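You operate a simulated robot arm through the tools that you are given. There is no shell and no other tool.

You are at the controls of a simulated robot arm. One attempt, no reset.

JOB
Pin the blue corner of the pale pine frame, with the white knob at its wood.
Fine: turn that corner under the arm; one flush pin; swing the arm clear again; leave the other frame.

Only the result counts: the job must be done as asked and must still hold three seconds after the hand-in. Knocking over, shifting, dropping, spilling or breaking anything else fails it.

ROBOT AND FRAMES
A 6-joint arm with a two-finger gripper, fixed in place. Base frame: the origin is on the floor under the middle of its stand, x ahead of it, y to its left, z up. Units: m, degrees, N and s.
It reaches about 1.417 m from its shoulder. Its first joint turns from -166.0 to 166.0 degrees. Payload 3.43 kg.
The tool frame sits at the grasp point between the pads (the TCP): z along the fingers, y along the line on which they close. The tips reach 0.02 m beyond it. The gripper opens to 0.19 m; its body begins 0.248 m behind the TCP.
Orientation is that of the tool frame in the base frame, as a unit quaternion [w, x, y, z]. With the fingers straight down and closing along the base's y, the tool's x points along the base's -x, its y along +y and its z along -z.

CONTROLS
- The arm moves only by the tool servo_tool. Its argument "deltas" is one flat list of numbers, 7 for each row, row after row: the shift along the tool's x, y, z in m, then the turn, a rotation vector about the tool's x, y, z in degrees, then the opening in per cent of the stroke, from 0 (shut) to 100 (fully open). In form: [dx, dy, dz, ax, ay, az, grip, dx, dy, dz, ax, ay, az, grip, ...]. A call has 1 to 20 rows; each row is the pose to reach, as a shift and turn from the pose commanded when the call began, along the tool's axes at that moment. Each row takes 0.2 s and may step no farther than 0.05 m and 8.6 degrees from the row before; otherwise, or with a gripper value out of range, the whole call is refused. Where a pose cannot be reached the arm comes as near as it can. A force on the tool above 40 N (or 10 N above the force at the start of the call, whichever is more), or a blocked arm, ends the call early, and 0.2 s more pass. Each finger travels about 0.153 m/s and halts on what it meets, pressing with about 26 N; the grip force reading is that of the motor and also rises with nothing between the fingers. The clock runs only during rows and for 0.2 s after the last one: add rows that repeat a pose to give the fingers time. The reply holds the time, the measured pose of the TCP, the force on the tool along the base axes, the opening and the grip force, in the units named above and with some noise, with the torque about the TCP (base axes, N m) and any sound that the robot's microphone picked up, and new pictures: "pictures" is both (left out), scene, wrist or none.
- Cameras (640 x 400 px; columns grow to the right, rows downward): "scene" is fixed at [0.0499, -0.6489, 1.7613]; the picture's right is [-0.56, -0.83, 0.00], its down [-0.74, 0.50, -0.45] and it looks along [0.37, -0.25, -0.89] (base axes); focal length 368 px, centre (320, 200). "wrist" rides on the gripper at [0.07, -0.008, -0.288] in the tool frame; the picture's right is [0.12, 0.99, 0.00], its down [-0.96, 0.12, -0.25] and it looks along [-0.25, 0.03, 0.97] (tool axes); focal length 261 px, centre (320, 200). There is no depth. A picture from a camera that has moved, and an enlarged one, comes with that camera's place and axes in the base frame and with its lens.
- raise_lower(by): moves the trunk up (or, below 0, down) by that many m; the arm rides with it, the base frame stays. It gives what a move gives, with no picture.
- inspect(camera, box): a new picture of the part [left, top, right, bottom] of that camera's present view, enlarged. It takes no simulated time.
- close_job(): hands the job in; it is judged then, once.

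Nothing tells you positions but the pictures and the camera data. Unless the task says otherwise, let go and move clear before handing in.

The tools are called after "Call:" as a command line: name --argument value ..., lists and objects as JSON in quotes. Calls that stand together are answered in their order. servo_tool: Moves the arm, as the interface text tells. Its arguments: {"type":"object","properties":{"deltas":{"type":"array","items":{"type":"number"}},"pictures":{"type":"string","enum":["both","scene","wrist","none"]}},"required":["deltas"]} The other tools are called the same way: raise_lower (by) moves the trunk up or down; inspect (camera, box) takes an enlarged picture of a part of a camera's view; close_job () hands the job in.

At the start:

```text
t: 0.0
eef_pos: [0.3062, -0.6701, 1.3486]
tcp_rot: [0.0, -0.001, 1.0, 0.0]
wrist_force: [0.0, 0.1, 0.2]
wrist_torque: [-0.03, 0.0, -0.02]
opening: 0.19
grasp_force: 0.0
trunk travel left (down, up): [-0.35, 0.09]
```

scene: 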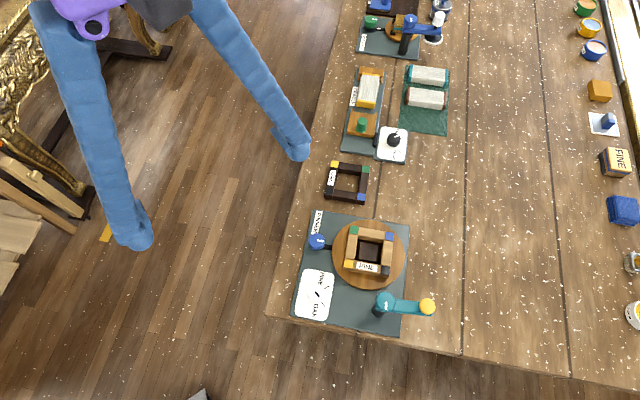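
wrist: 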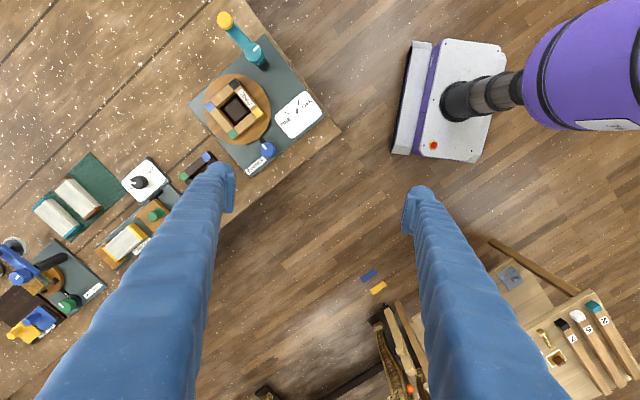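

I see a workbench with a pinning station (a dark mat, turntable with a pale pine frame, a teal swing arm with a yellow end, a blue knob, a picture card), and other stations further along. I'll enlarge the views before moving.

Call:
inspect --camera "scene" --box '[270, 200, 450, 340]'

Call:
inspect --camera "scene" --box '[300, 0, 480, 120]'

Call:
inspect --camera "scene" --box '[310, 100, 450, 210]'

Call:
inspect --camera "scene" --box '[540, 0, 640, 340]'

Call:
inspect --camera "wrist" --box '[170, 0, 350, 180]'

Call:
inspect --camera "wrist" --box '[0, 140, 220, 360]'

Call:
inspect --camera "wrist" --box '[340, 220, 640, 400]'

```text
2.86 times, centred on (360, 270) of scene
camera zoom: at [0.0499, -0.6489, 1.7613], right [-0.56, -0.83, 0.0], down [-0.74, 0.5, -0.45], along [0.37, -0.25, -0.89], focal length 1050 px, centre (206, 0)
```

zoom: 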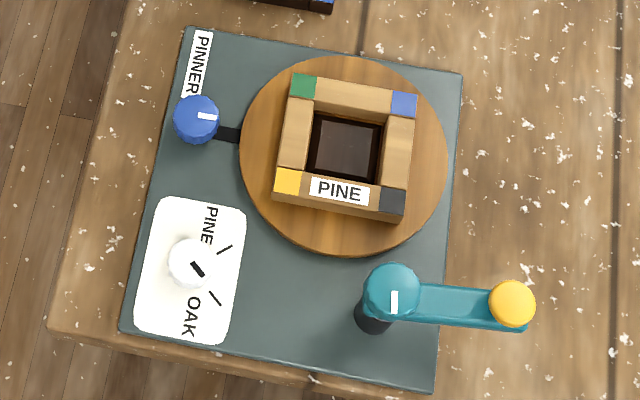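

```text
3.33 times, centred on (390, 60) of scene
camera zoom: at [0.0499, -0.6489, 1.7613], right [-0.56, -0.83, 0.0], down [-0.74, 0.5, -0.45], along [0.37, -0.25, -0.89], focal length 1225 px, centre (87, 667)
```

zoom: 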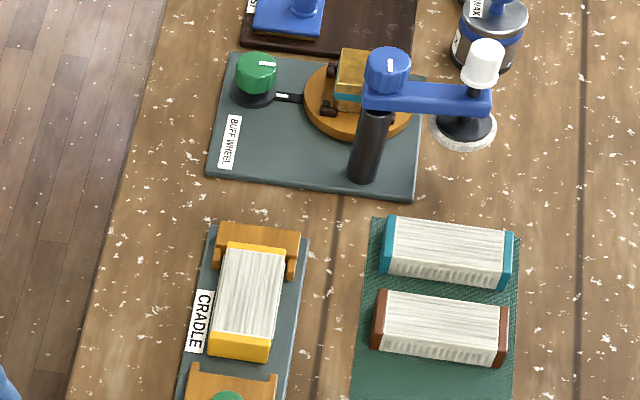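

```text
3.64 times, centred on (380, 155) of scene
camera zoom: at [0.0499, -0.6489, 1.7613], right [-0.56, -0.83, 0.0], down [-0.74, 0.5, -0.45], along [0.37, -0.25, -0.89], focal length 1336 px, centre (102, 364)
```

zoom: 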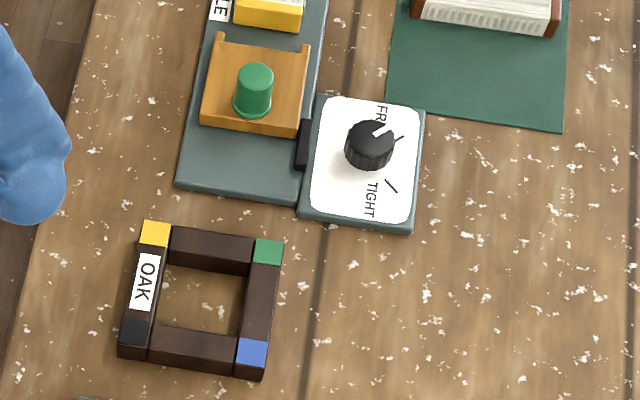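

```text
1.18 times, centred on (590, 170) of scene
camera zoom: at [0.0499, -0.6489, 1.7613], right [-0.56, -0.83, 0.0], down [-0.74, 0.5, -0.45], along [0.37, -0.25, -0.89], focal length 432 px, centre (2, 235)
```

zoom: 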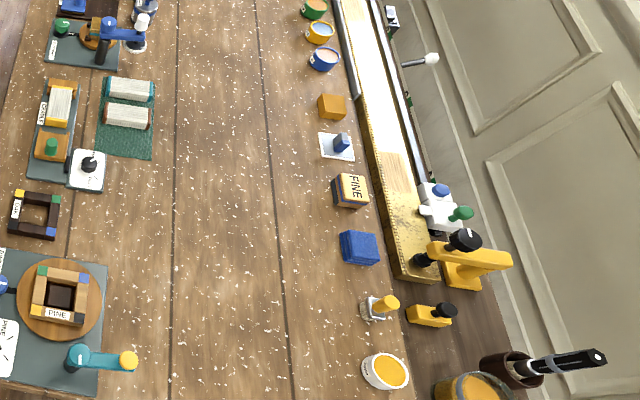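

```text
2.22 times, centred on (260, 90) of wrist
camera zoom: at [0.2368, -0.6782, 1.6363], right [-0.12, 0.99, 0.0], down [0.96, 0.12, 0.25], along [0.25, 0.03, -0.97], focal length 579 px, centre (453, 444)
```

zoom: 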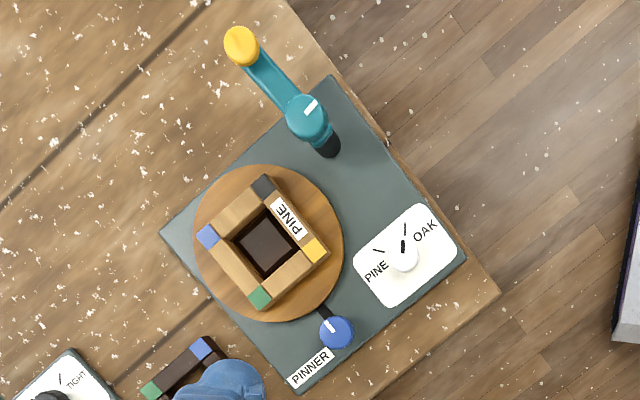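

```text
1.82 times, centred on (110, 250) of wrist
camera zoom: at [0.2368, -0.6782, 1.6363], right [-0.12, 0.99, 0.0], down [0.96, 0.12, 0.25], along [0.25, 0.03, -0.97], focal length 474 px, centre (702, 109)
```

zoom: 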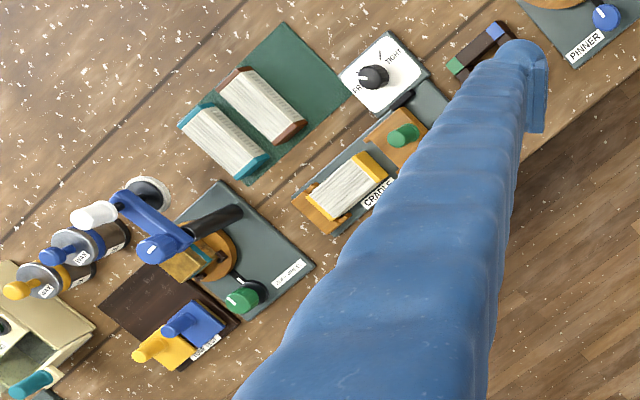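

```text
2.13 times, centred on (490, 310) of wrist
camera zoom: at [0.2368, -0.6782, 1.6363], right [-0.12, 0.99, 0.0], down [0.96, 0.12, 0.25], along [0.25, 0.03, -0.97], focal length 556 px, centre (-43, -35)
```

zoom: 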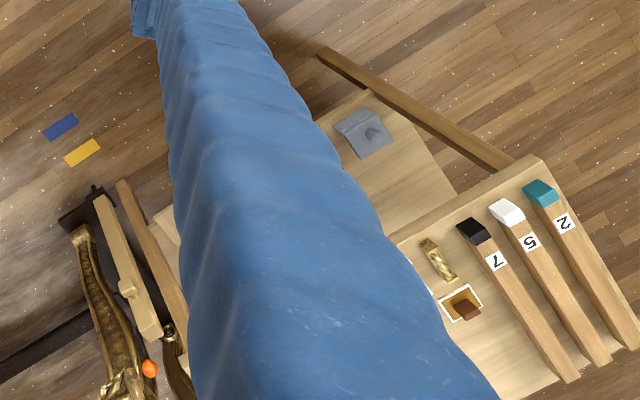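

The pinner station has a white PINE/OAK knob near (0.20, -0.74, 0.97), a blue turntable knob near (0.29, -0.80, 0.98), the disc centre near (0.21, -0.89), and a teal swing arm whose pillar is near (0.10, -0.83) with a yellow press cap. I'll move the gripper above the station for a closer look.

Call:
servo_tool --deltas '[0.026, -0.028, 0.01, 0, 0, 0, 100, 0.052, -0.056, 0.02, 0, 0, 0, 100, 0.078, -0.084, 0.03, 0, 0, 0, 100, 0.104, -0.112, 0.04, 0, 0, 0, 100, 0.13, -0.14, 0.05, 0, 0, 0, 100, 0.156, -0.17, 0.06, 0, 0, 0, 100]' --pictures "both"

```text
t: 1.4
eef_pos: [0.152, -0.8413, 1.288]
tcp_rot: [0.0, 0.0, 1.0, 0.001]
wrist_force: [-0.1, -1.6, 0.3]
wrist_torque: [0.09, -0.1, 0.02]
opening: 0.19
grasp_force: 0.2
trunk travel left (down, up): [-0.35, 0.09]
camera wrist: at [0.0808, -0.8502, 1.5756], right [-0.12, 0.99, 0.0], down [0.96, 0.12, 0.25], along [0.25, 0.03, -0.97], focal length 261 px, centre (320, 200)
```

scene: 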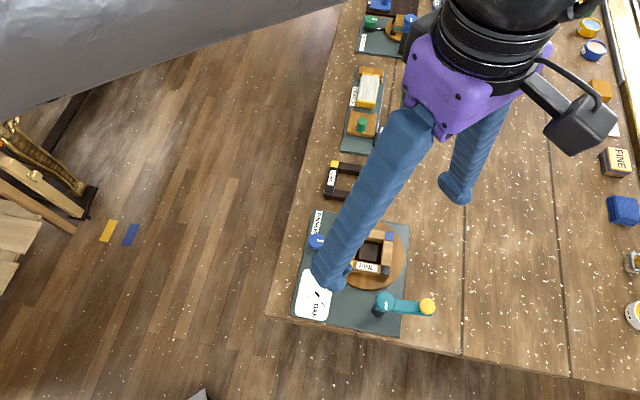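
wrist: 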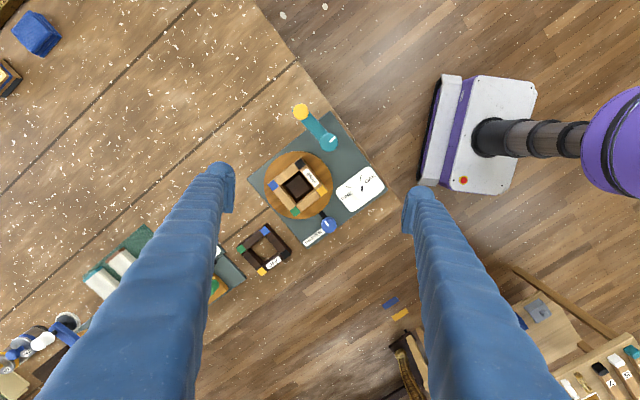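

Call:
inspect --camera "wrist" --box '[240, 90, 400, 260]'

Call:
inspect --camera "wrist" --box '[320, 150, 400, 230]'

Call:
inspect --camera "wrist" --box '[280, 90, 360, 170]'

Call:
inspect --camera "scene" --box '[350, 250, 450, 330]'

```text
2.35 times, centred on (320, 175) of wrist
camera zoom: at [0.0808, -0.8502, 1.5756], right [-0.12, 0.99, 0.0], down [0.96, 0.12, 0.25], along [0.25, 0.03, -0.97], focal length 613 px, centre (320, 259)
```

zoom: 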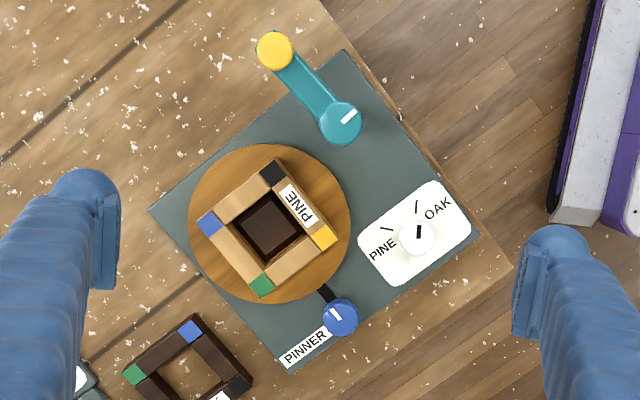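

```text
5.00 times, centred on (360, 190) of wrist
camera zoom: at [0.0808, -0.8502, 1.5756], right [-0.12, 0.99, 0.0], down [0.96, 0.12, 0.25], along [0.25, 0.03, -0.97], focal length 1303 px, centre (120, 250)
```

zoom: 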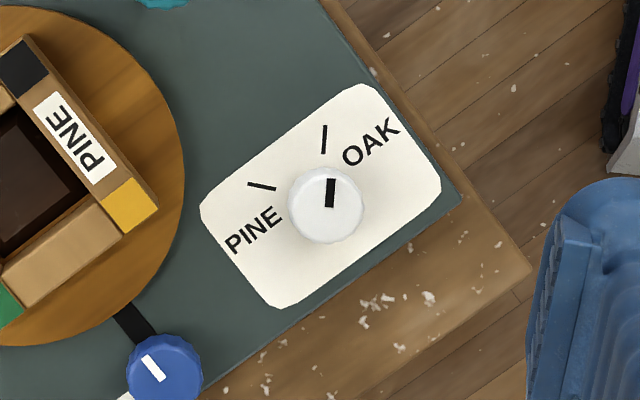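

```text
5.00 times, centred on (320, 130) of wrist
camera zoom: at [0.0808, -0.8502, 1.5756], right [-0.12, 0.99, 0.0], down [0.96, 0.12, 0.25], along [0.25, 0.03, -0.97], focal length 1303 px, centre (320, 550)
```

zoom: 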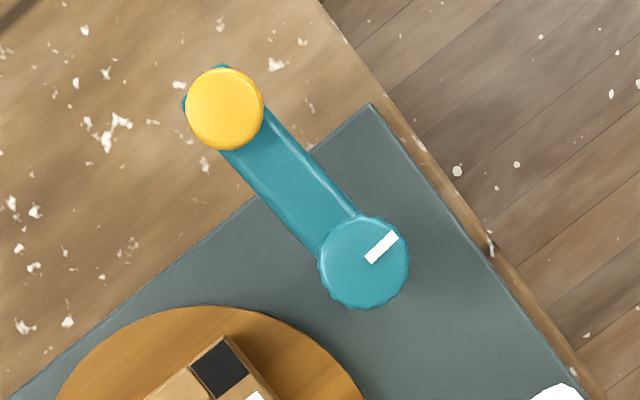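

```text
5.00 times, centred on (400, 290) of scene
camera zoom: at [0.0499, -0.6489, 1.7613], right [-0.56, -0.83, 0.0], down [-0.74, 0.5, -0.45], along [0.37, -0.25, -0.89], focal length 1838 px, centre (-80, -250)
```

zoom: 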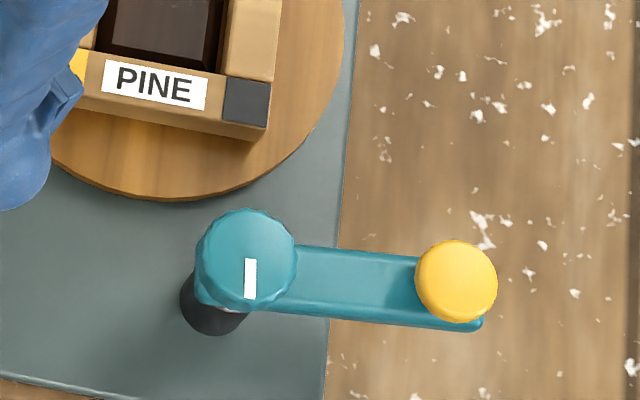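

The white knob points at OAK, so it needs about +83° (counter-clockwise from above) to reach PINE. The black corner now sits at the arm's working spot, so the blue corner must come round about 90°. I'll move over the white knob with the fingers turned 45°, so they stay clear of the frame.

Call:
servo_tool --deltas '[-0.0083, 0.0169, 0.0314, 0, 0, -7.5, 80, -0.0166, 0.0339, 0.0629, 0, 0, -15, 60, -0.0249, 0.0508, 0.0943, 0, 0, -22.5, 45, -0.0332, 0.0677, 0.1257, 0, 0, -30, 45, -0.0415, 0.0847, 0.1572, 0, 0, -37.5, 45, -0.0498, 0.1016, 0.1886, 0, 0, -45, 45, -0.0498, 0.1016, 0.1886, 0, 0, -45, 45]' --pictures "both"

```text
t: 3.0
eef_pos: [0.2007, -0.7381, 1.101]
tcp_rot: [0.0, -0.384, 0.923, -0.001]
wrist_force: [-0.8, 0.0, 0.8]
wrist_torque: [0.01, -0.03, -0.02]
opening: 0.0858
grasp_force: 0.0
trunk travel left (down, up): [-0.35, 0.09]
camera wrist: at [0.1574, -0.7937, 1.388], right [-0.79, 0.62, 0.0], down [0.6, 0.76, 0.25], along [0.15, 0.19, -0.97], focal length 261 px, centre (320, 200)
```

scene: 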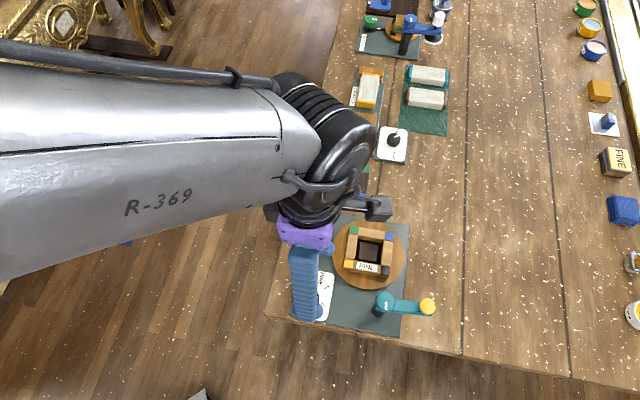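
wrist: 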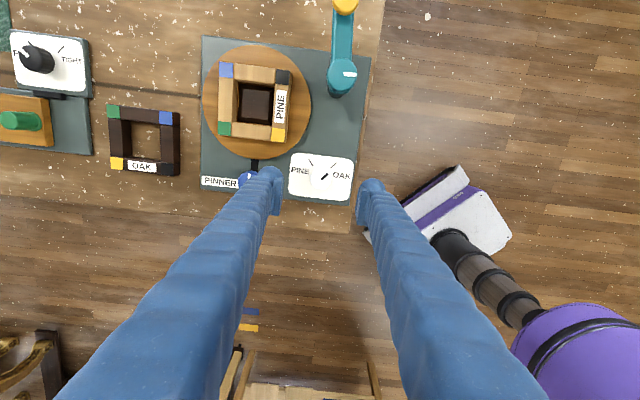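

Call:
inspect --camera "wrist" --box '[270, 140, 370, 220]'

Call:
inspect --camera "wrist" --box '[190, 0, 380, 200]'

```text
5.00 times, centred on (320, 180) of wrist
camera zoom: at [0.1574, -0.7937, 1.388], right [-0.79, 0.62, 0.0], down [0.6, 0.76, 0.25], along [0.15, 0.19, -0.97], focal length 1303 px, centre (320, 300)
```

zoom: 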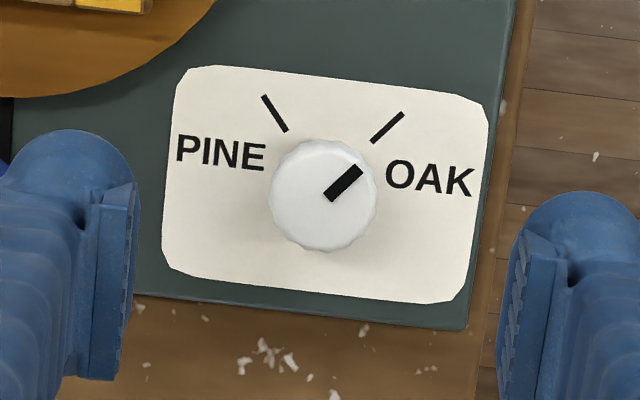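

```text
2.00 times, centred on (285, 100) of wrist
camera zoom: at [0.1574, -0.7937, 1.388], right [-0.79, 0.62, 0.0], down [0.6, 0.76, 0.25], along [0.15, 0.19, -0.97], focal length 521 px, centre (390, 400)
```

zoom: 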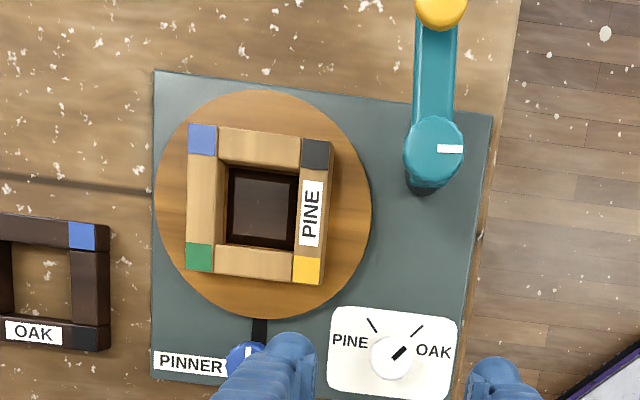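

The knob is centred between the fingers, with its top near z = 0.977. I'll narrow the fingers and descend around it.

Call:
servo_tool --deltas '[0, 0, 0.03, 0, 0, 0, 33, 0, 0, 0.06, 0, 0, 0, 33, 0, 0, 0.085, 0, 0, 0, 33, 0, 0, 0.1, 0, 0, 0, 33, 0, 0, 0.11, 0, 0, 0, 33, 0, 0, 0.118, 0, 0, 0, 33]' --pictures "both"

Call:
inspect --camera "wrist" --box '[240, 130, 400, 230]'

```text
t: 4.4
eef_pos: [0.2005, -0.739, 0.9831]
tcp_rot: [0.0, -0.383, 0.924, 0.0]
wrist_force: [0.7, -0.5, -1.2]
wrist_torque: [-0.01, 0.0, 0.02]
opening: 0.0627
grasp_force: 0.1
trunk travel left (down, up): [-0.35, 0.09]
camera wrist: at [0.157, -0.7941, 1.27], right [-0.79, 0.62, 0.0], down [0.6, 0.76, 0.25], along [0.15, 0.19, -0.97], focal length 261 px, centre (320, 200)
```

scene: 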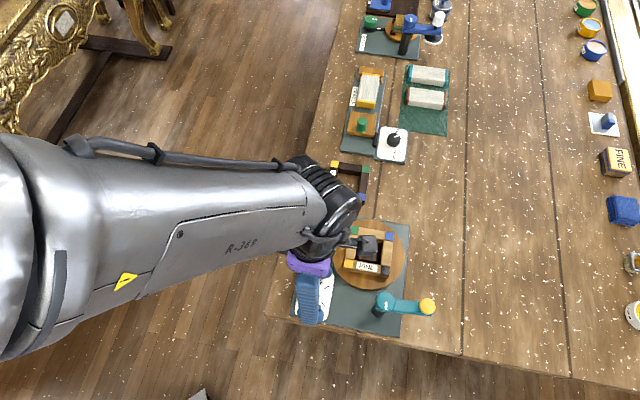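
wrist: 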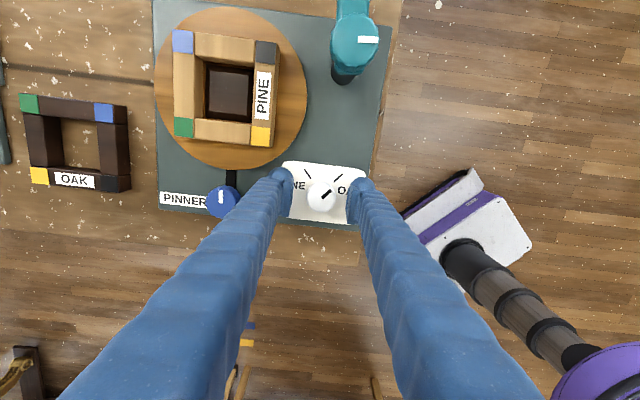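

```text
4.00 times, centred on (320, 180) of wrist
camera zoom: at [0.157, -0.7941, 1.27], right [-0.79, 0.62, 0.0], down [0.6, 0.76, 0.25], along [0.15, 0.19, -0.97], focal length 1043 px, centre (320, 280)
```

zoom: 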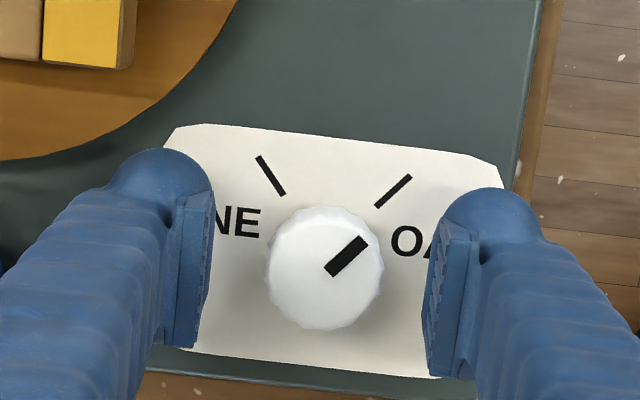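

Call:
servo_tool --deltas '[0, 0, 0.002, 0, 0, 0, 15, 0, 0, 0.002, 0, 0, 0, 0, 0, 0, 0.002, 0, 0, 0, 0]' --pictures "wrist"

Call:
inspect --camera "wrist" --box '[240, 130, 400, 230]'

```text
t: 5.2
eef_pos: [0.2003, -0.7374, 0.9823]
tcp_rot: [0.001, -0.382, 0.924, -0.001]
wrist_force: [-4.6, 4.3, 16.8]
wrist_torque: [0.21, -0.01, 0.07]
opening: 0.0325
grasp_force: 45.1
trunk travel left (down, up): [-0.35, 0.09]
camera wrist: at [0.1562, -0.7929, 1.2696], right [-0.79, 0.62, 0.0], down [0.6, 0.76, 0.25], along [0.15, 0.19, -0.97], focal length 261 px, centre (320, 200)
```

wrist: 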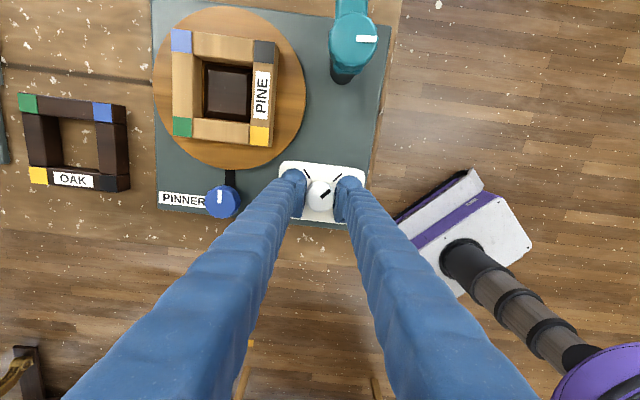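

```text
4.00 times, centred on (320, 180) of wrist
camera zoom: at [0.1562, -0.7929, 1.2696], right [-0.79, 0.62, 0.0], down [0.6, 0.76, 0.25], along [0.15, 0.19, -0.97], focal length 1043 px, centre (320, 280)
```

zoom: 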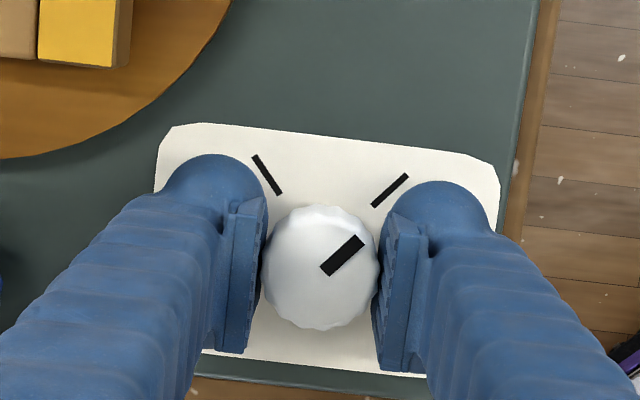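

The fingers are on the knob but press lightly on the card, so I'll lift 3 mm and start turning counter-clockwise.

Call:
servo_tool --deltas '[0, 0, -0.0015, 0, 0, 0, 0, 0, 0, -0.0015, 0, 0, -5, 0, 0, 0, -0.0015, 0, 0, -12, 0, 0, 0, -0.0015, 0, 0, -20, 0, 0, 0, -0.0015, 0, 0, -28, 0, 0, 0, -0.0015, 0, 0, -36, 0, 0, 0, -0.0015, 0, 0, -40, 0]' --pictures "wrist"

Call:
inspect --camera "wrist" --box '[240, 130, 400, 230]'

```text
t: 6.8
eef_pos: [0.1986, -0.737, 0.983]
tcp_rot: [0.0, -0.676, 0.737, 0.0]
wrist_force: [-2.8, 5.4, -0.7]
wrist_torque: [0.06, -0.01, 0.05]
opening: 0.0323
grasp_force: 45.2
trunk travel left (down, up): [-0.35, 0.09]
camera wrist: at [0.2028, -0.8087, 1.2694], right [-1.0, -0.03, 0.0], down [-0.03, 0.97, 0.25], along [-0.01, 0.25, -0.97], focal length 261 px, centre (320, 200)
```

wrist: 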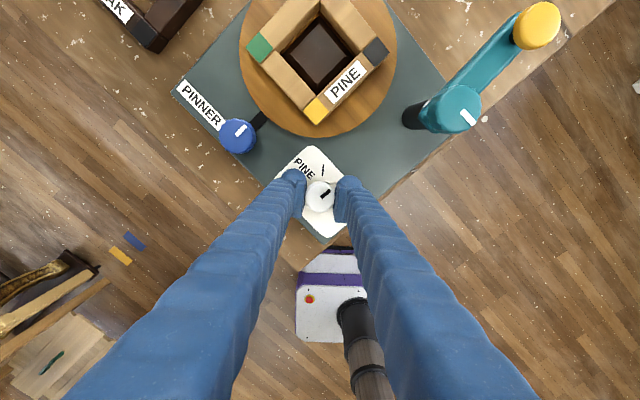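

```text
4.00 times, centred on (320, 180) of wrist
camera zoom: at [0.2028, -0.8087, 1.2694], right [-1.0, -0.03, 0.0], down [-0.03, 0.97, 0.25], along [-0.01, 0.25, -0.97], focal length 1043 px, centre (320, 280)
```

zoom: 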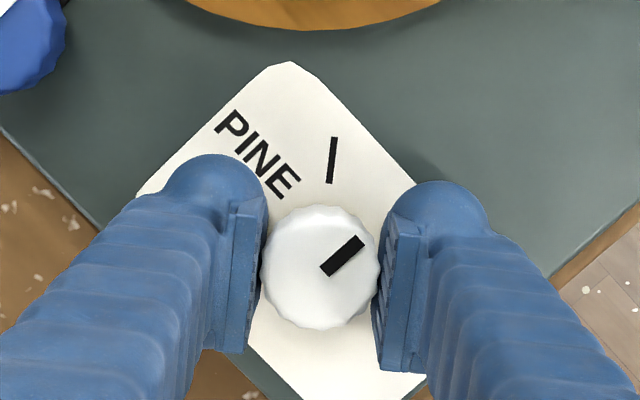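

The knob follows the gripper. About 43° more brings the pointer to the PINE tick.

Call:
servo_tool --deltas '[0, 0, 0, 0, 0, -8, 0, 0, 0, 0, 0, 0, -16, 0, 0, 0, 0, 0, 0, -24, 0, 0, 0, 0, 0, 0, -32, 0, 0, 0, 0, 0, 0, -39, 0, 0, 0, 0, 0, 0, -43, 0, 0, 0, 0, 0, 0, -43, 0]' --pictures "wrist"

Call:
inspect --camera "wrist" --box '[240, 130, 400, 230]'

```text
t: 7.4
eef_pos: [0.2005, -0.7374, 0.9823]
tcp_rot: [0.014, 0.76, -0.65, -0.009]
wrist_force: [-16.9, -3.8, -3.3]
wrist_torque: [-0.3, 0.45, 0.02]
opening: 0.032
grasp_force: 45.4
out of reach, approached as far as the arm can: row 2, 3
trunk travel left (down, up): [-0.35, 0.09]
stopped in row 3: the force on the tool passed its limit at 60 N (the readings are from after the stop); the commanded pose is now the measured one
camera wrist: at [0.2291, -0.8026, 1.2692], right [-0.96, -0.27, 0.03], down [-0.26, 0.93, 0.25], along [-0.1, 0.23, -0.97], focal length 261 px, centre (320, 200)
```

wrist: 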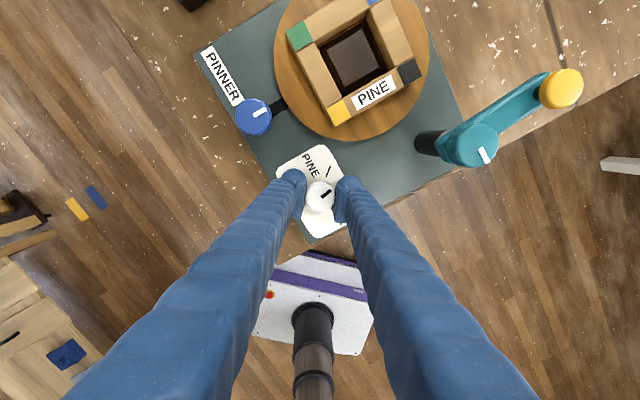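

```text
4.00 times, centred on (320, 180) of wrist
camera zoom: at [0.2291, -0.8026, 1.2692], right [-0.96, -0.27, 0.03], down [-0.26, 0.93, 0.25], along [-0.1, 0.23, -0.97], focal length 1043 px, centre (320, 280)
```

zoom: 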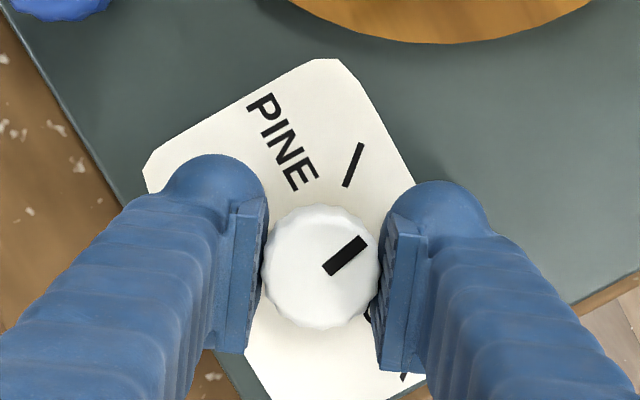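

The wrist joint hits its limit near yaw +99°, with about 30° of knob turn still to go. I'll let go, lift, turn back and re-grip.

Call:
servo_tool --deltas '[0, 0, 0, 0, 0, 0, 33, 0, 0, 0, 0, 0, 0, 33, 0, 0, -0.02, 1.9, -0.26, 0, 33, 0, 0, -0.05, 1.9, -0.26, 0, 33, 0, 0, -0.05, 1.9, -0.26, 0, 33]' --pictures "wrist"

Call:
inspect --camera "wrist" --box '[240, 130, 400, 230]'

```text
t: 8.6
eef_pos: [0.2133, -0.7343, 1.0316]
tcp_rot: [0.01, 0.757, -0.654, -0.005]
wrist_force: [0.0, 0.2, -0.4]
wrist_torque: [-0.03, -0.01, 0.03]
opening: 0.0628
grasp_force: 0.1
out of reach, approached as far as the arm can: row 3, 4, 5
trunk travel left (down, up): [-0.35, 0.09]
camera wrist: at [0.2369, -0.7999, 1.3193], right [-0.97, -0.26, 0.02], down [-0.25, 0.94, 0.25], along [-0.08, 0.23, -0.97], focal length 261 px, centre (320, 200)
```

wrist: 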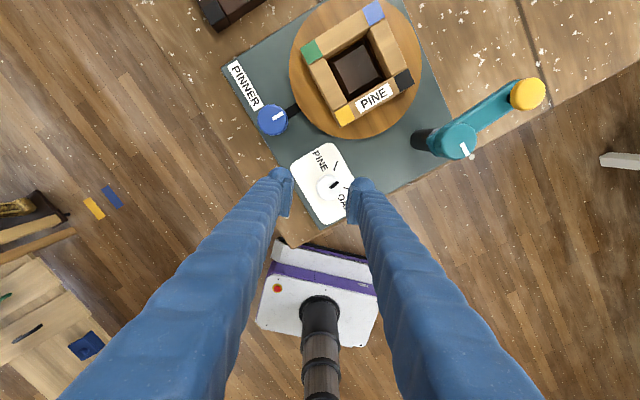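

```text
4.00 times, centred on (320, 180) of wrist
camera zoom: at [0.2369, -0.7999, 1.3193], right [-0.97, -0.26, 0.02], down [-0.25, 0.94, 0.25], along [-0.08, 0.23, -0.97], focal length 1043 px, centre (320, 280)
```

zoom: 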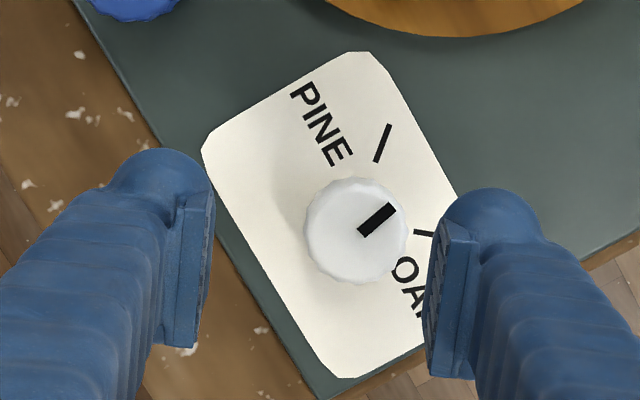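

Call:
servo_tool --deltas '[0, 0, 0, 0, 0, 8, 33, 0, 0, 0, 0, 0, 16, 33, 0, 0, 0, 0, 0, 24, 33, 0, 0, 0, 0, 0, 32, 33, 0, 0, 0, 0, 0, 40, 33, 0, 0, 0, 0, 0, 48, 33, 0, 0, 0, 0, 0, 48, 33]' --pictures "wrist"

Call:
inspect --camera "wrist" --box '[240, 130, 400, 230]'

```text
t: 10.2
eef_pos: [0.2123, -0.7341, 1.0315]
tcp_rot: [0.0, -0.429, 0.903, -0.001]
wrist_force: [-0.3, -0.4, 0.0]
wrist_torque: [0.0, 0.0, 0.0]
opening: 0.0627
grasp_force: 0.1
trunk travel left (down, up): [-0.35, 0.09]
camera wrist: at [0.1743, -0.7939, 1.3194], right [-0.85, 0.53, 0.0], down [0.52, 0.82, 0.25], along [0.13, 0.21, -0.97], focal length 261 px, centre (320, 200)
```

wrist: 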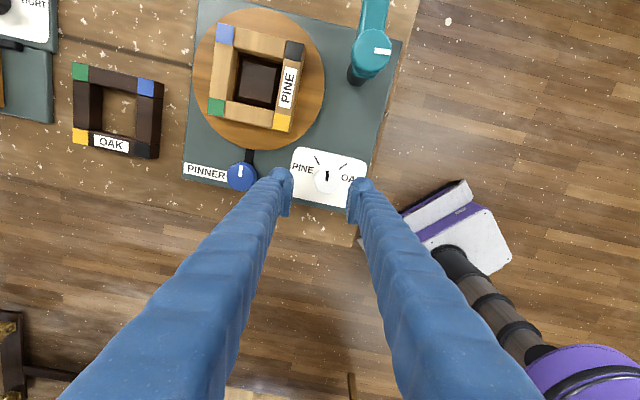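

```text
4.00 times, centred on (320, 180) of wrist
camera zoom: at [0.1743, -0.7939, 1.3194], right [-0.85, 0.53, 0.0], down [0.52, 0.82, 0.25], along [0.13, 0.21, -0.97], focal length 1043 px, centre (320, 280)
```

zoom: 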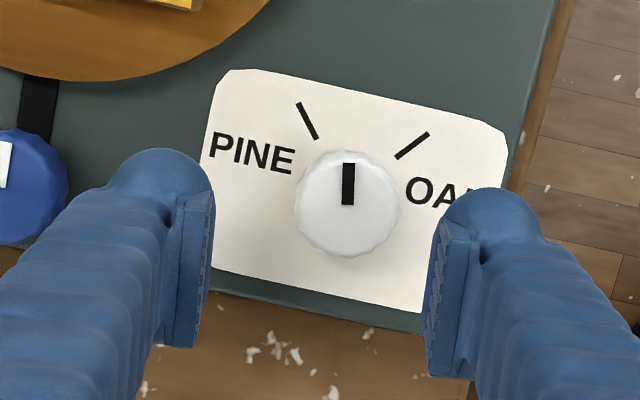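

Call:
servo_tool --deltas '[0.0103, 0.0082, 0.01, 0, 0, 0, 33, 0.0103, 0.0082, 0.025, 0, 0, 0, 33, 0.0103, 0.0082, 0.038, 0, 0, 0, 33, 0.0103, 0.0082, 0.0465, 0, 0, 0, 33, 0.0103, 0.0082, 0.0465, 0, 0, 0, 33]' --pictures "wrist"

Call:
inspect --camera "wrist" --box '[240, 130, 400, 230]'

```text
t: 11.4
eef_pos: [0.1997, -0.737, 0.9838]
tcp_rot: [0.0, -0.431, 0.902, -0.001]
wrist_force: [0.3, -0.5, -0.8]
wrist_torque: [0.02, -0.03, 0.04]
opening: 0.0625
grasp_force: 0.1
trunk travel left (down, up): [-0.35, 0.09]
camera wrist: at [0.1616, -0.7964, 1.2724], right [-0.85, 0.53, 0.0], down [0.51, 0.82, 0.25], along [0.13, 0.21, -0.97], focal length 261 px, centre (320, 200)
```

wrist: 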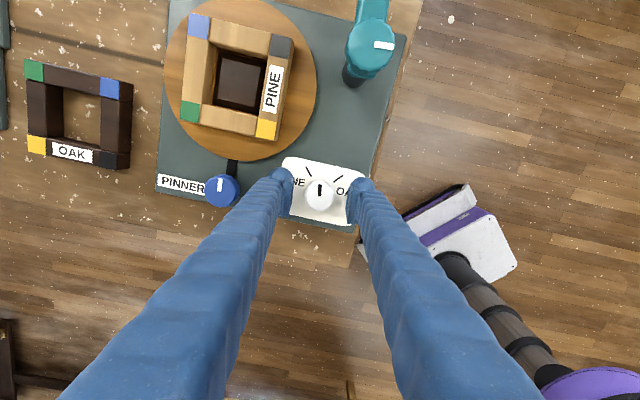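

```text
4.00 times, centred on (320, 180) of wrist
camera zoom: at [0.1616, -0.7964, 1.2724], right [-0.85, 0.53, 0.0], down [0.51, 0.82, 0.25], along [0.13, 0.21, -0.97], focal length 1043 px, centre (320, 280)
```

zoom: 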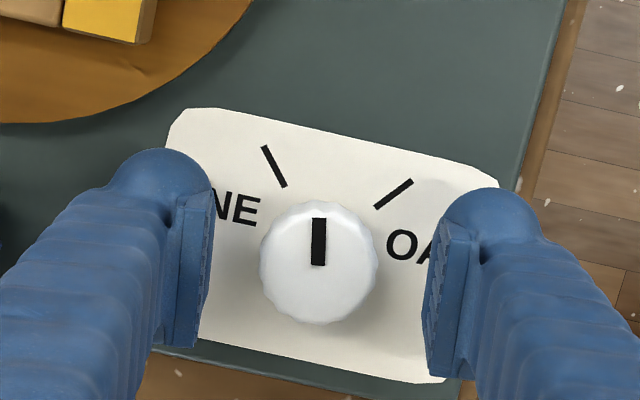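

Call:
servo_tool --deltas '[0, 0, 0, 0, 0, 0, 15, 0, 0, 0, 0, 0, 0, 0, 0, 0, 0, 0, 0, 0, 0, 0, 0, 0, 0, 0, -8, 0, 0, 0, 0, 0, 0, -16, 0, 0, 0, 0, 0, 0, -24, 0, 0, 0, 0, 0, 0, -29, 0, 0, 0, 0, 0, 0, -29, 0]' --pictures "wrist"

Call:
inspect --camera "wrist" --box '[240, 130, 400, 230]'

```text
t: 13.2
eef_pos: [0.2004, -0.7364, 0.9851]
tcp_rot: [0.001, -0.643, 0.766, -0.001]
wrist_force: [5.9, -3.2, -7.8]
wrist_torque: [-0.07, -0.07, -0.3]
opening: 0.0325
grasp_force: 45.1
trunk travel left (down, up): [-0.35, 0.09]
camera wrist: at [0.1961, -0.8077, 1.2723], right [-1.0, 0.05, 0.0], down [0.05, 0.97, 0.25], along [0.01, 0.25, -0.97], focal length 261 px, centre (320, 200)
```

wrist: 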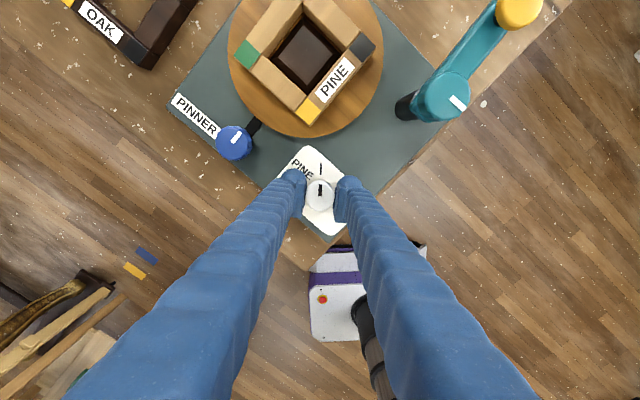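

```text
4.00 times, centred on (320, 180) of wrist
camera zoom: at [0.1961, -0.8077, 1.2723], right [-1.0, 0.05, 0.0], down [0.05, 0.97, 0.25], along [0.01, 0.25, -0.97], focal length 1043 px, centre (320, 280)
```

zoom: 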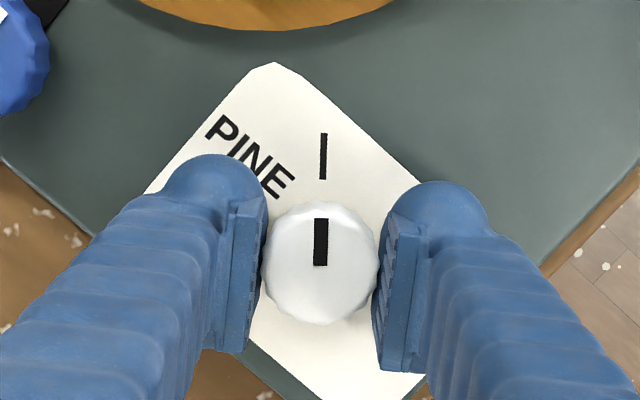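

The pointer lines up with the PINE tick. Next I'll release, lift, and move over the blue turntable knob.

Call:
servo_tool --deltas '[0, 0, 0, 0, 0, 0, 33, 0, 0, 0, 0, 0, 0, 33, 0, 0, -0.03, 0, 0, 0, 33, 0, 0, -0.07, 0, 0, 0, 33, 0.0168, -0.0343, -0.07, 0, 0, 0, 33, 0.0336, -0.0686, -0.07, 0, 0, 0, 33, 0.0505, -0.103, -0.07, 0, 0, 0, 33, 0.0505, -0.103, -0.07, 0, 0, 0, 33]' --pictures "both"

Call:
inspect --camera "wrist" --box '[240, 100, 400, 230]'

Call:
inspect --camera "scene" --box '[270, 200, 450, 340]'

```text
t: 15.0
eef_pos: [0.2925, -0.8043, 1.0558]
tcp_rot: [0.0, -0.643, 0.766, -0.001]
wrist_force: [0.0, 0.6, -0.1]
wrist_torque: [0.07, -0.07, -0.01]
opening: 0.0631
grasp_force: 0.0
trunk travel left (down, up): [-0.35, 0.09]
camera wrist: at [0.2879, -0.8756, 1.3428], right [-1.0, 0.06, 0.0], down [0.05, 0.97, 0.25], along [0.02, 0.25, -0.97], focal length 261 px, centre (320, 200)
```

scene: 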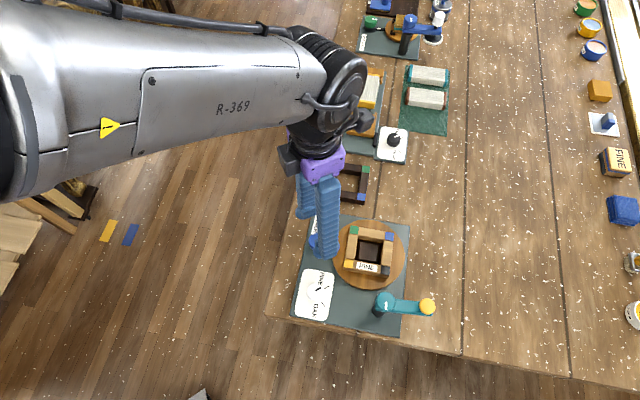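
wrist: 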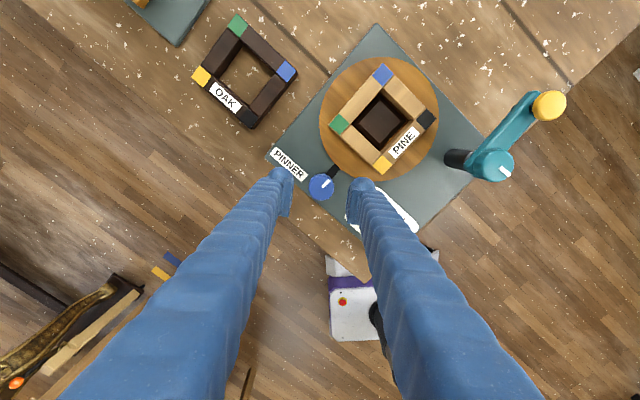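

```text
3.08 times, centred on (320, 165) of wrist
camera zoom: at [0.2879, -0.8756, 1.3428], right [-1.0, 0.06, 0.0], down [0.05, 0.97, 0.25], along [0.02, 0.25, -0.97], focal length 802 px, centre (320, 308)
```

zoom: 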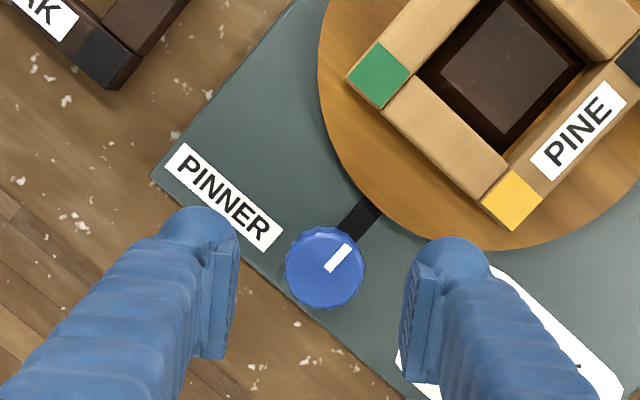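

```text
2.86 times, centred on (360, 270) of scene
camera zoom: at [0.0499, -0.6489, 1.7613], right [-0.56, -0.83, 0.0], down [-0.74, 0.5, -0.45], along [0.37, -0.25, -0.89], focal length 1050 px, centre (206, 0)
```

zoom: 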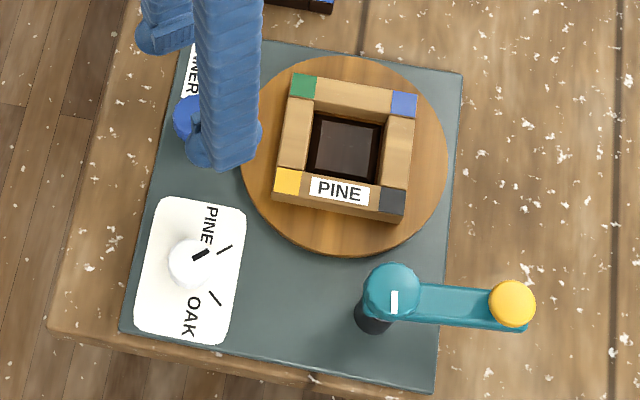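

The white knob points at PINE. I'll shift a few millimetres to centre on the blue knob, narrow the fingers a little and go down.

Call:
servo_tool --deltas '[-0.0024, 0.003, 0.02, 0, 0, 0, 28, -0.0024, 0.003, 0.04, 0, 0, 0, 28, -0.0024, 0.003, 0.055, 0, 0, 0, 28, -0.0024, 0.003, 0.065, 0, 0, 0, 28, -0.0024, 0.003, 0.07, 0, 0, 0, 28, -0.0024, 0.003, 0.07, 0, 0, 0, 28]' --pictures "wrist"

Call:
inspect --camera "wrist" --box '[240, 100, 400, 230]'

```text
t: 16.4
eef_pos: [0.289, -0.8012, 0.9855]
tcp_rot: [0.001, -0.643, 0.766, -0.001]
wrist_force: [0.0, 0.3, 0.5]
wrist_torque: [0.01, -0.04, 0.0]
opening: 0.0532
grasp_force: 0.1
trunk travel left (down, up): [-0.35, 0.09]
camera wrist: at [0.2856, -0.8717, 1.2731], right [-1.0, 0.05, 0.0], down [0.05, 0.97, 0.25], along [0.02, 0.25, -0.97], focal length 261 px, centre (320, 200)
```

wrist: 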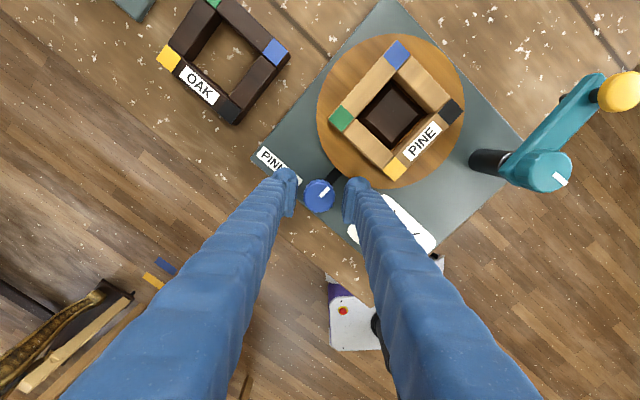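

```text
3.08 times, centred on (320, 165) of wrist
camera zoom: at [0.2856, -0.8717, 1.2731], right [-1.0, 0.05, 0.0], down [0.05, 0.97, 0.25], along [0.02, 0.25, -0.97], focal length 802 px, centre (320, 308)
```

zoom: 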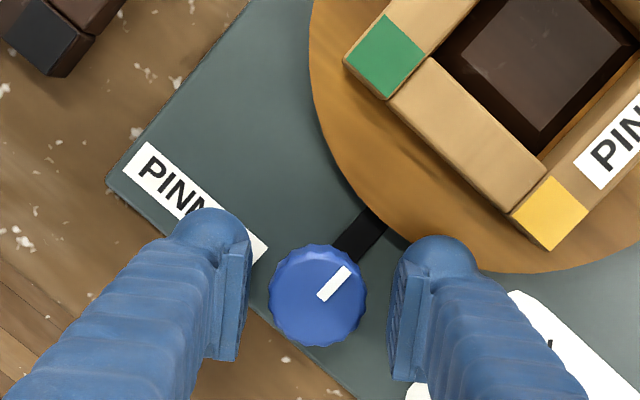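

Well centred. I'll close on the blue knob and try a small clockwise turn to see how the disc responds.

Call:
servo_tool --deltas '[0, 0, 0, 0, 0, 0, 12, 0, 0, 0, 0, 0, 0, 0, 0, 0, 0, 0, 0, 0, 0, 0, 0, 0, 0, 0, 7, 0, 0, 0, 0, 0, 0, 14, 0, 0, 0, 0, 0, 0, 20, 0, 0, 0, 0, 0, 0, 20, 0]' --pictures "both"

Call:
inspect --camera "wrist" --box '[240, 30, 480, 230]'

Call:
inspect --camera "scene" --box '[270, 200, 450, 340]'

```text
t: 18.0
eef_pos: [0.292, -0.8017, 0.9857]
tcp_rot: [0.002, -0.5, 0.866, -0.001]
wrist_force: [13.0, 0.0, 2.8]
wrist_torque: [0.09, -0.18, 0.03]
opening: 0.0344
grasp_force: 45.0
trunk travel left (down, up): [-0.35, 0.09]
camera wrist: at [0.2629, -0.8662, 1.2731], right [-0.92, 0.39, 0.0], down [0.38, 0.89, 0.25], along [0.1, 0.23, -0.97], focal length 261 px, centre (320, 200)
```

scene: 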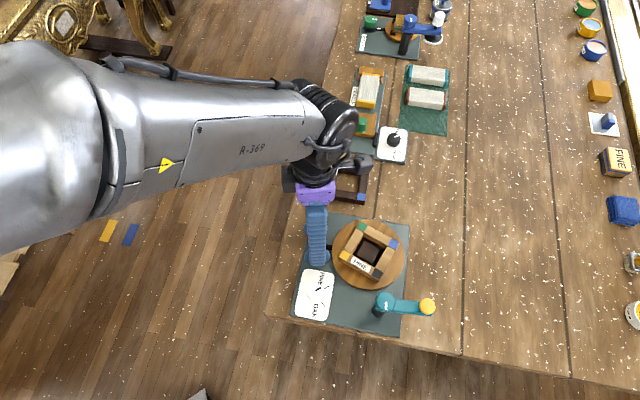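
wrist: 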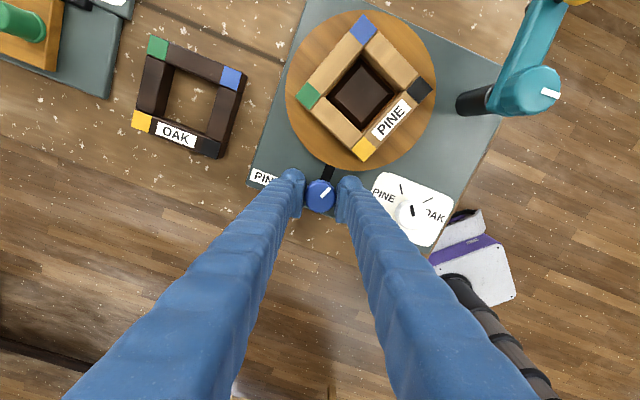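

```text
2.00 times, centred on (360, 130) of wrist
camera zoom: at [0.2629, -0.8662, 1.2731], right [-0.92, 0.39, 0.0], down [0.38, 0.89, 0.25], along [0.1, 0.23, -0.97], focal length 521 px, centre (240, 340)
```

zoom: 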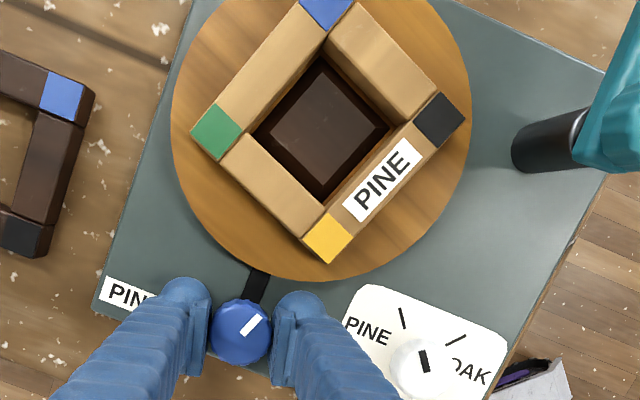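

```text
2.86 times, centred on (360, 270) of scene
camera zoom: at [0.0499, -0.6489, 1.7613], right [-0.56, -0.83, 0.0], down [-0.74, 0.5, -0.45], along [0.37, -0.25, -0.89], focal length 1050 px, centre (206, 0)
```

zoom: 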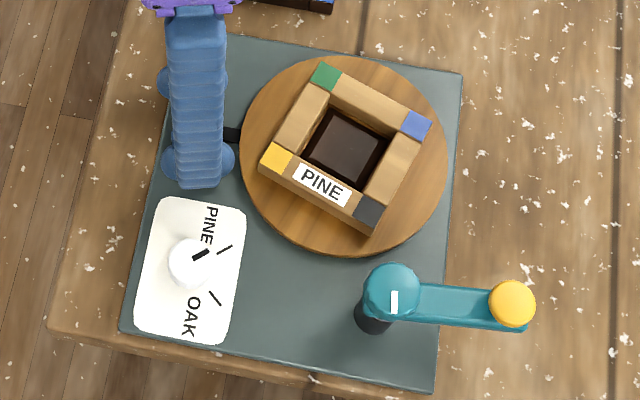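

The disc follows the blue knob 1:1 in the same direction, so I need about 70° more clockwise. I'll do half of it and check.

Call:
servo_tool --deltas '[-0.001, -0.0017, 0, 0, 0, 7, 0, -0.001, -0.0017, 0, 0, 0, 14, 0, -0.001, -0.0017, 0, 0, 0, 21, 0, -0.001, -0.0017, 0, 0, 0, 28, 0, -0.001, -0.0017, 0, 0, 0, 35, 0, -0.001, -0.0017, 0, 0, 0, 35, 0]' --pictures "both"

Call:
inspect --camera "wrist" --box '[240, 30, 480, 230]'

Call:
inspect --camera "scene" --box '[270, 200, 450, 340]'

```text
t: 19.4
eef_pos: [0.2907, -0.802, 0.9849]
tcp_rot: [0.001, -0.215, 0.977, -0.001]
wrist_force: [0.1, -5.3, -1.1]
wrist_torque: [-0.09, 0.05, 0.0]
opening: 0.0346
grasp_force: 45.1
trunk travel left (down, up): [-0.35, 0.09]
camera wrist: at [0.2308, -0.8389, 1.2729], right [-0.53, 0.85, 0.0], down [0.82, 0.51, 0.25], along [0.21, 0.13, -0.97], focal length 261 px, centre (320, 200)
```

scene: 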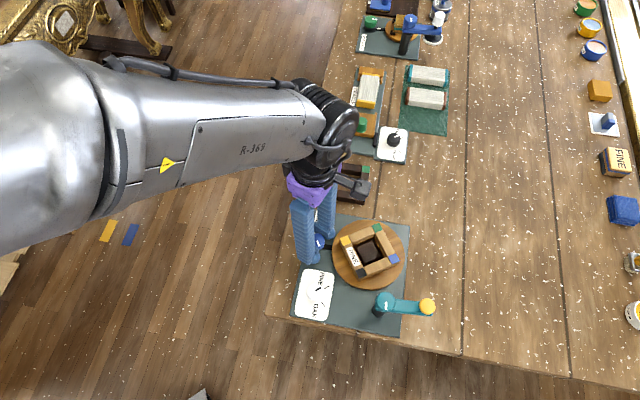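
wrist: 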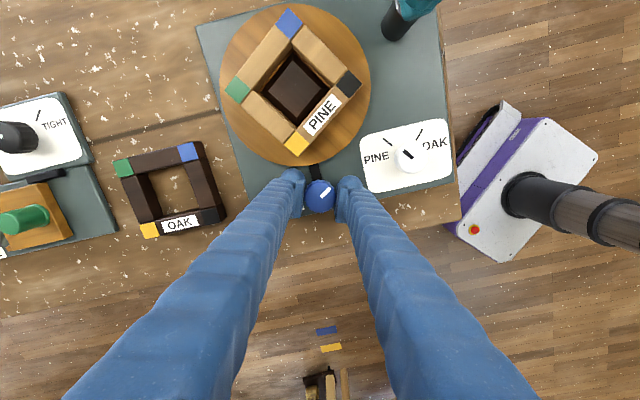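

```text
2.00 times, centred on (360, 130) of wrist
camera zoom: at [0.2308, -0.8389, 1.2729], right [-0.53, 0.85, 0.0], down [0.82, 0.51, 0.25], along [0.21, 0.13, -0.97], focal length 521 px, centre (240, 340)
```

zoom: 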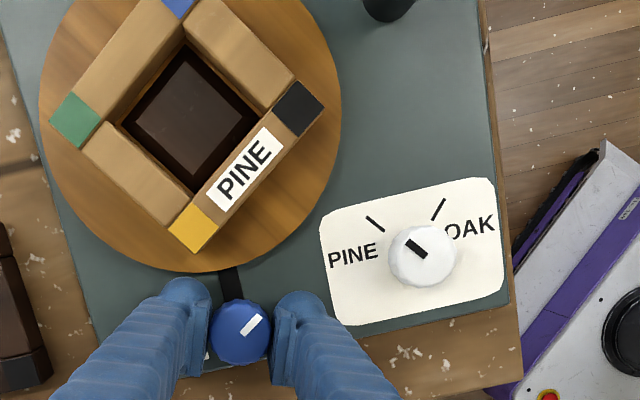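

```text
2.86 times, centred on (360, 270) of scene
camera zoom: at [0.0499, -0.6489, 1.7613], right [-0.56, -0.83, 0.0], down [-0.74, 0.5, -0.45], along [0.37, -0.25, -0.89], focal length 1050 px, centre (206, 0)
```

zoom: 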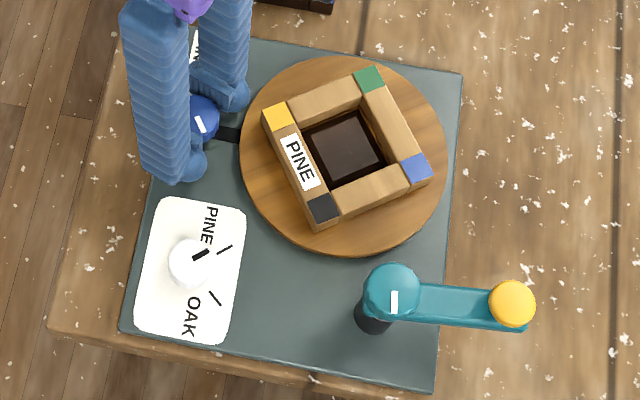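

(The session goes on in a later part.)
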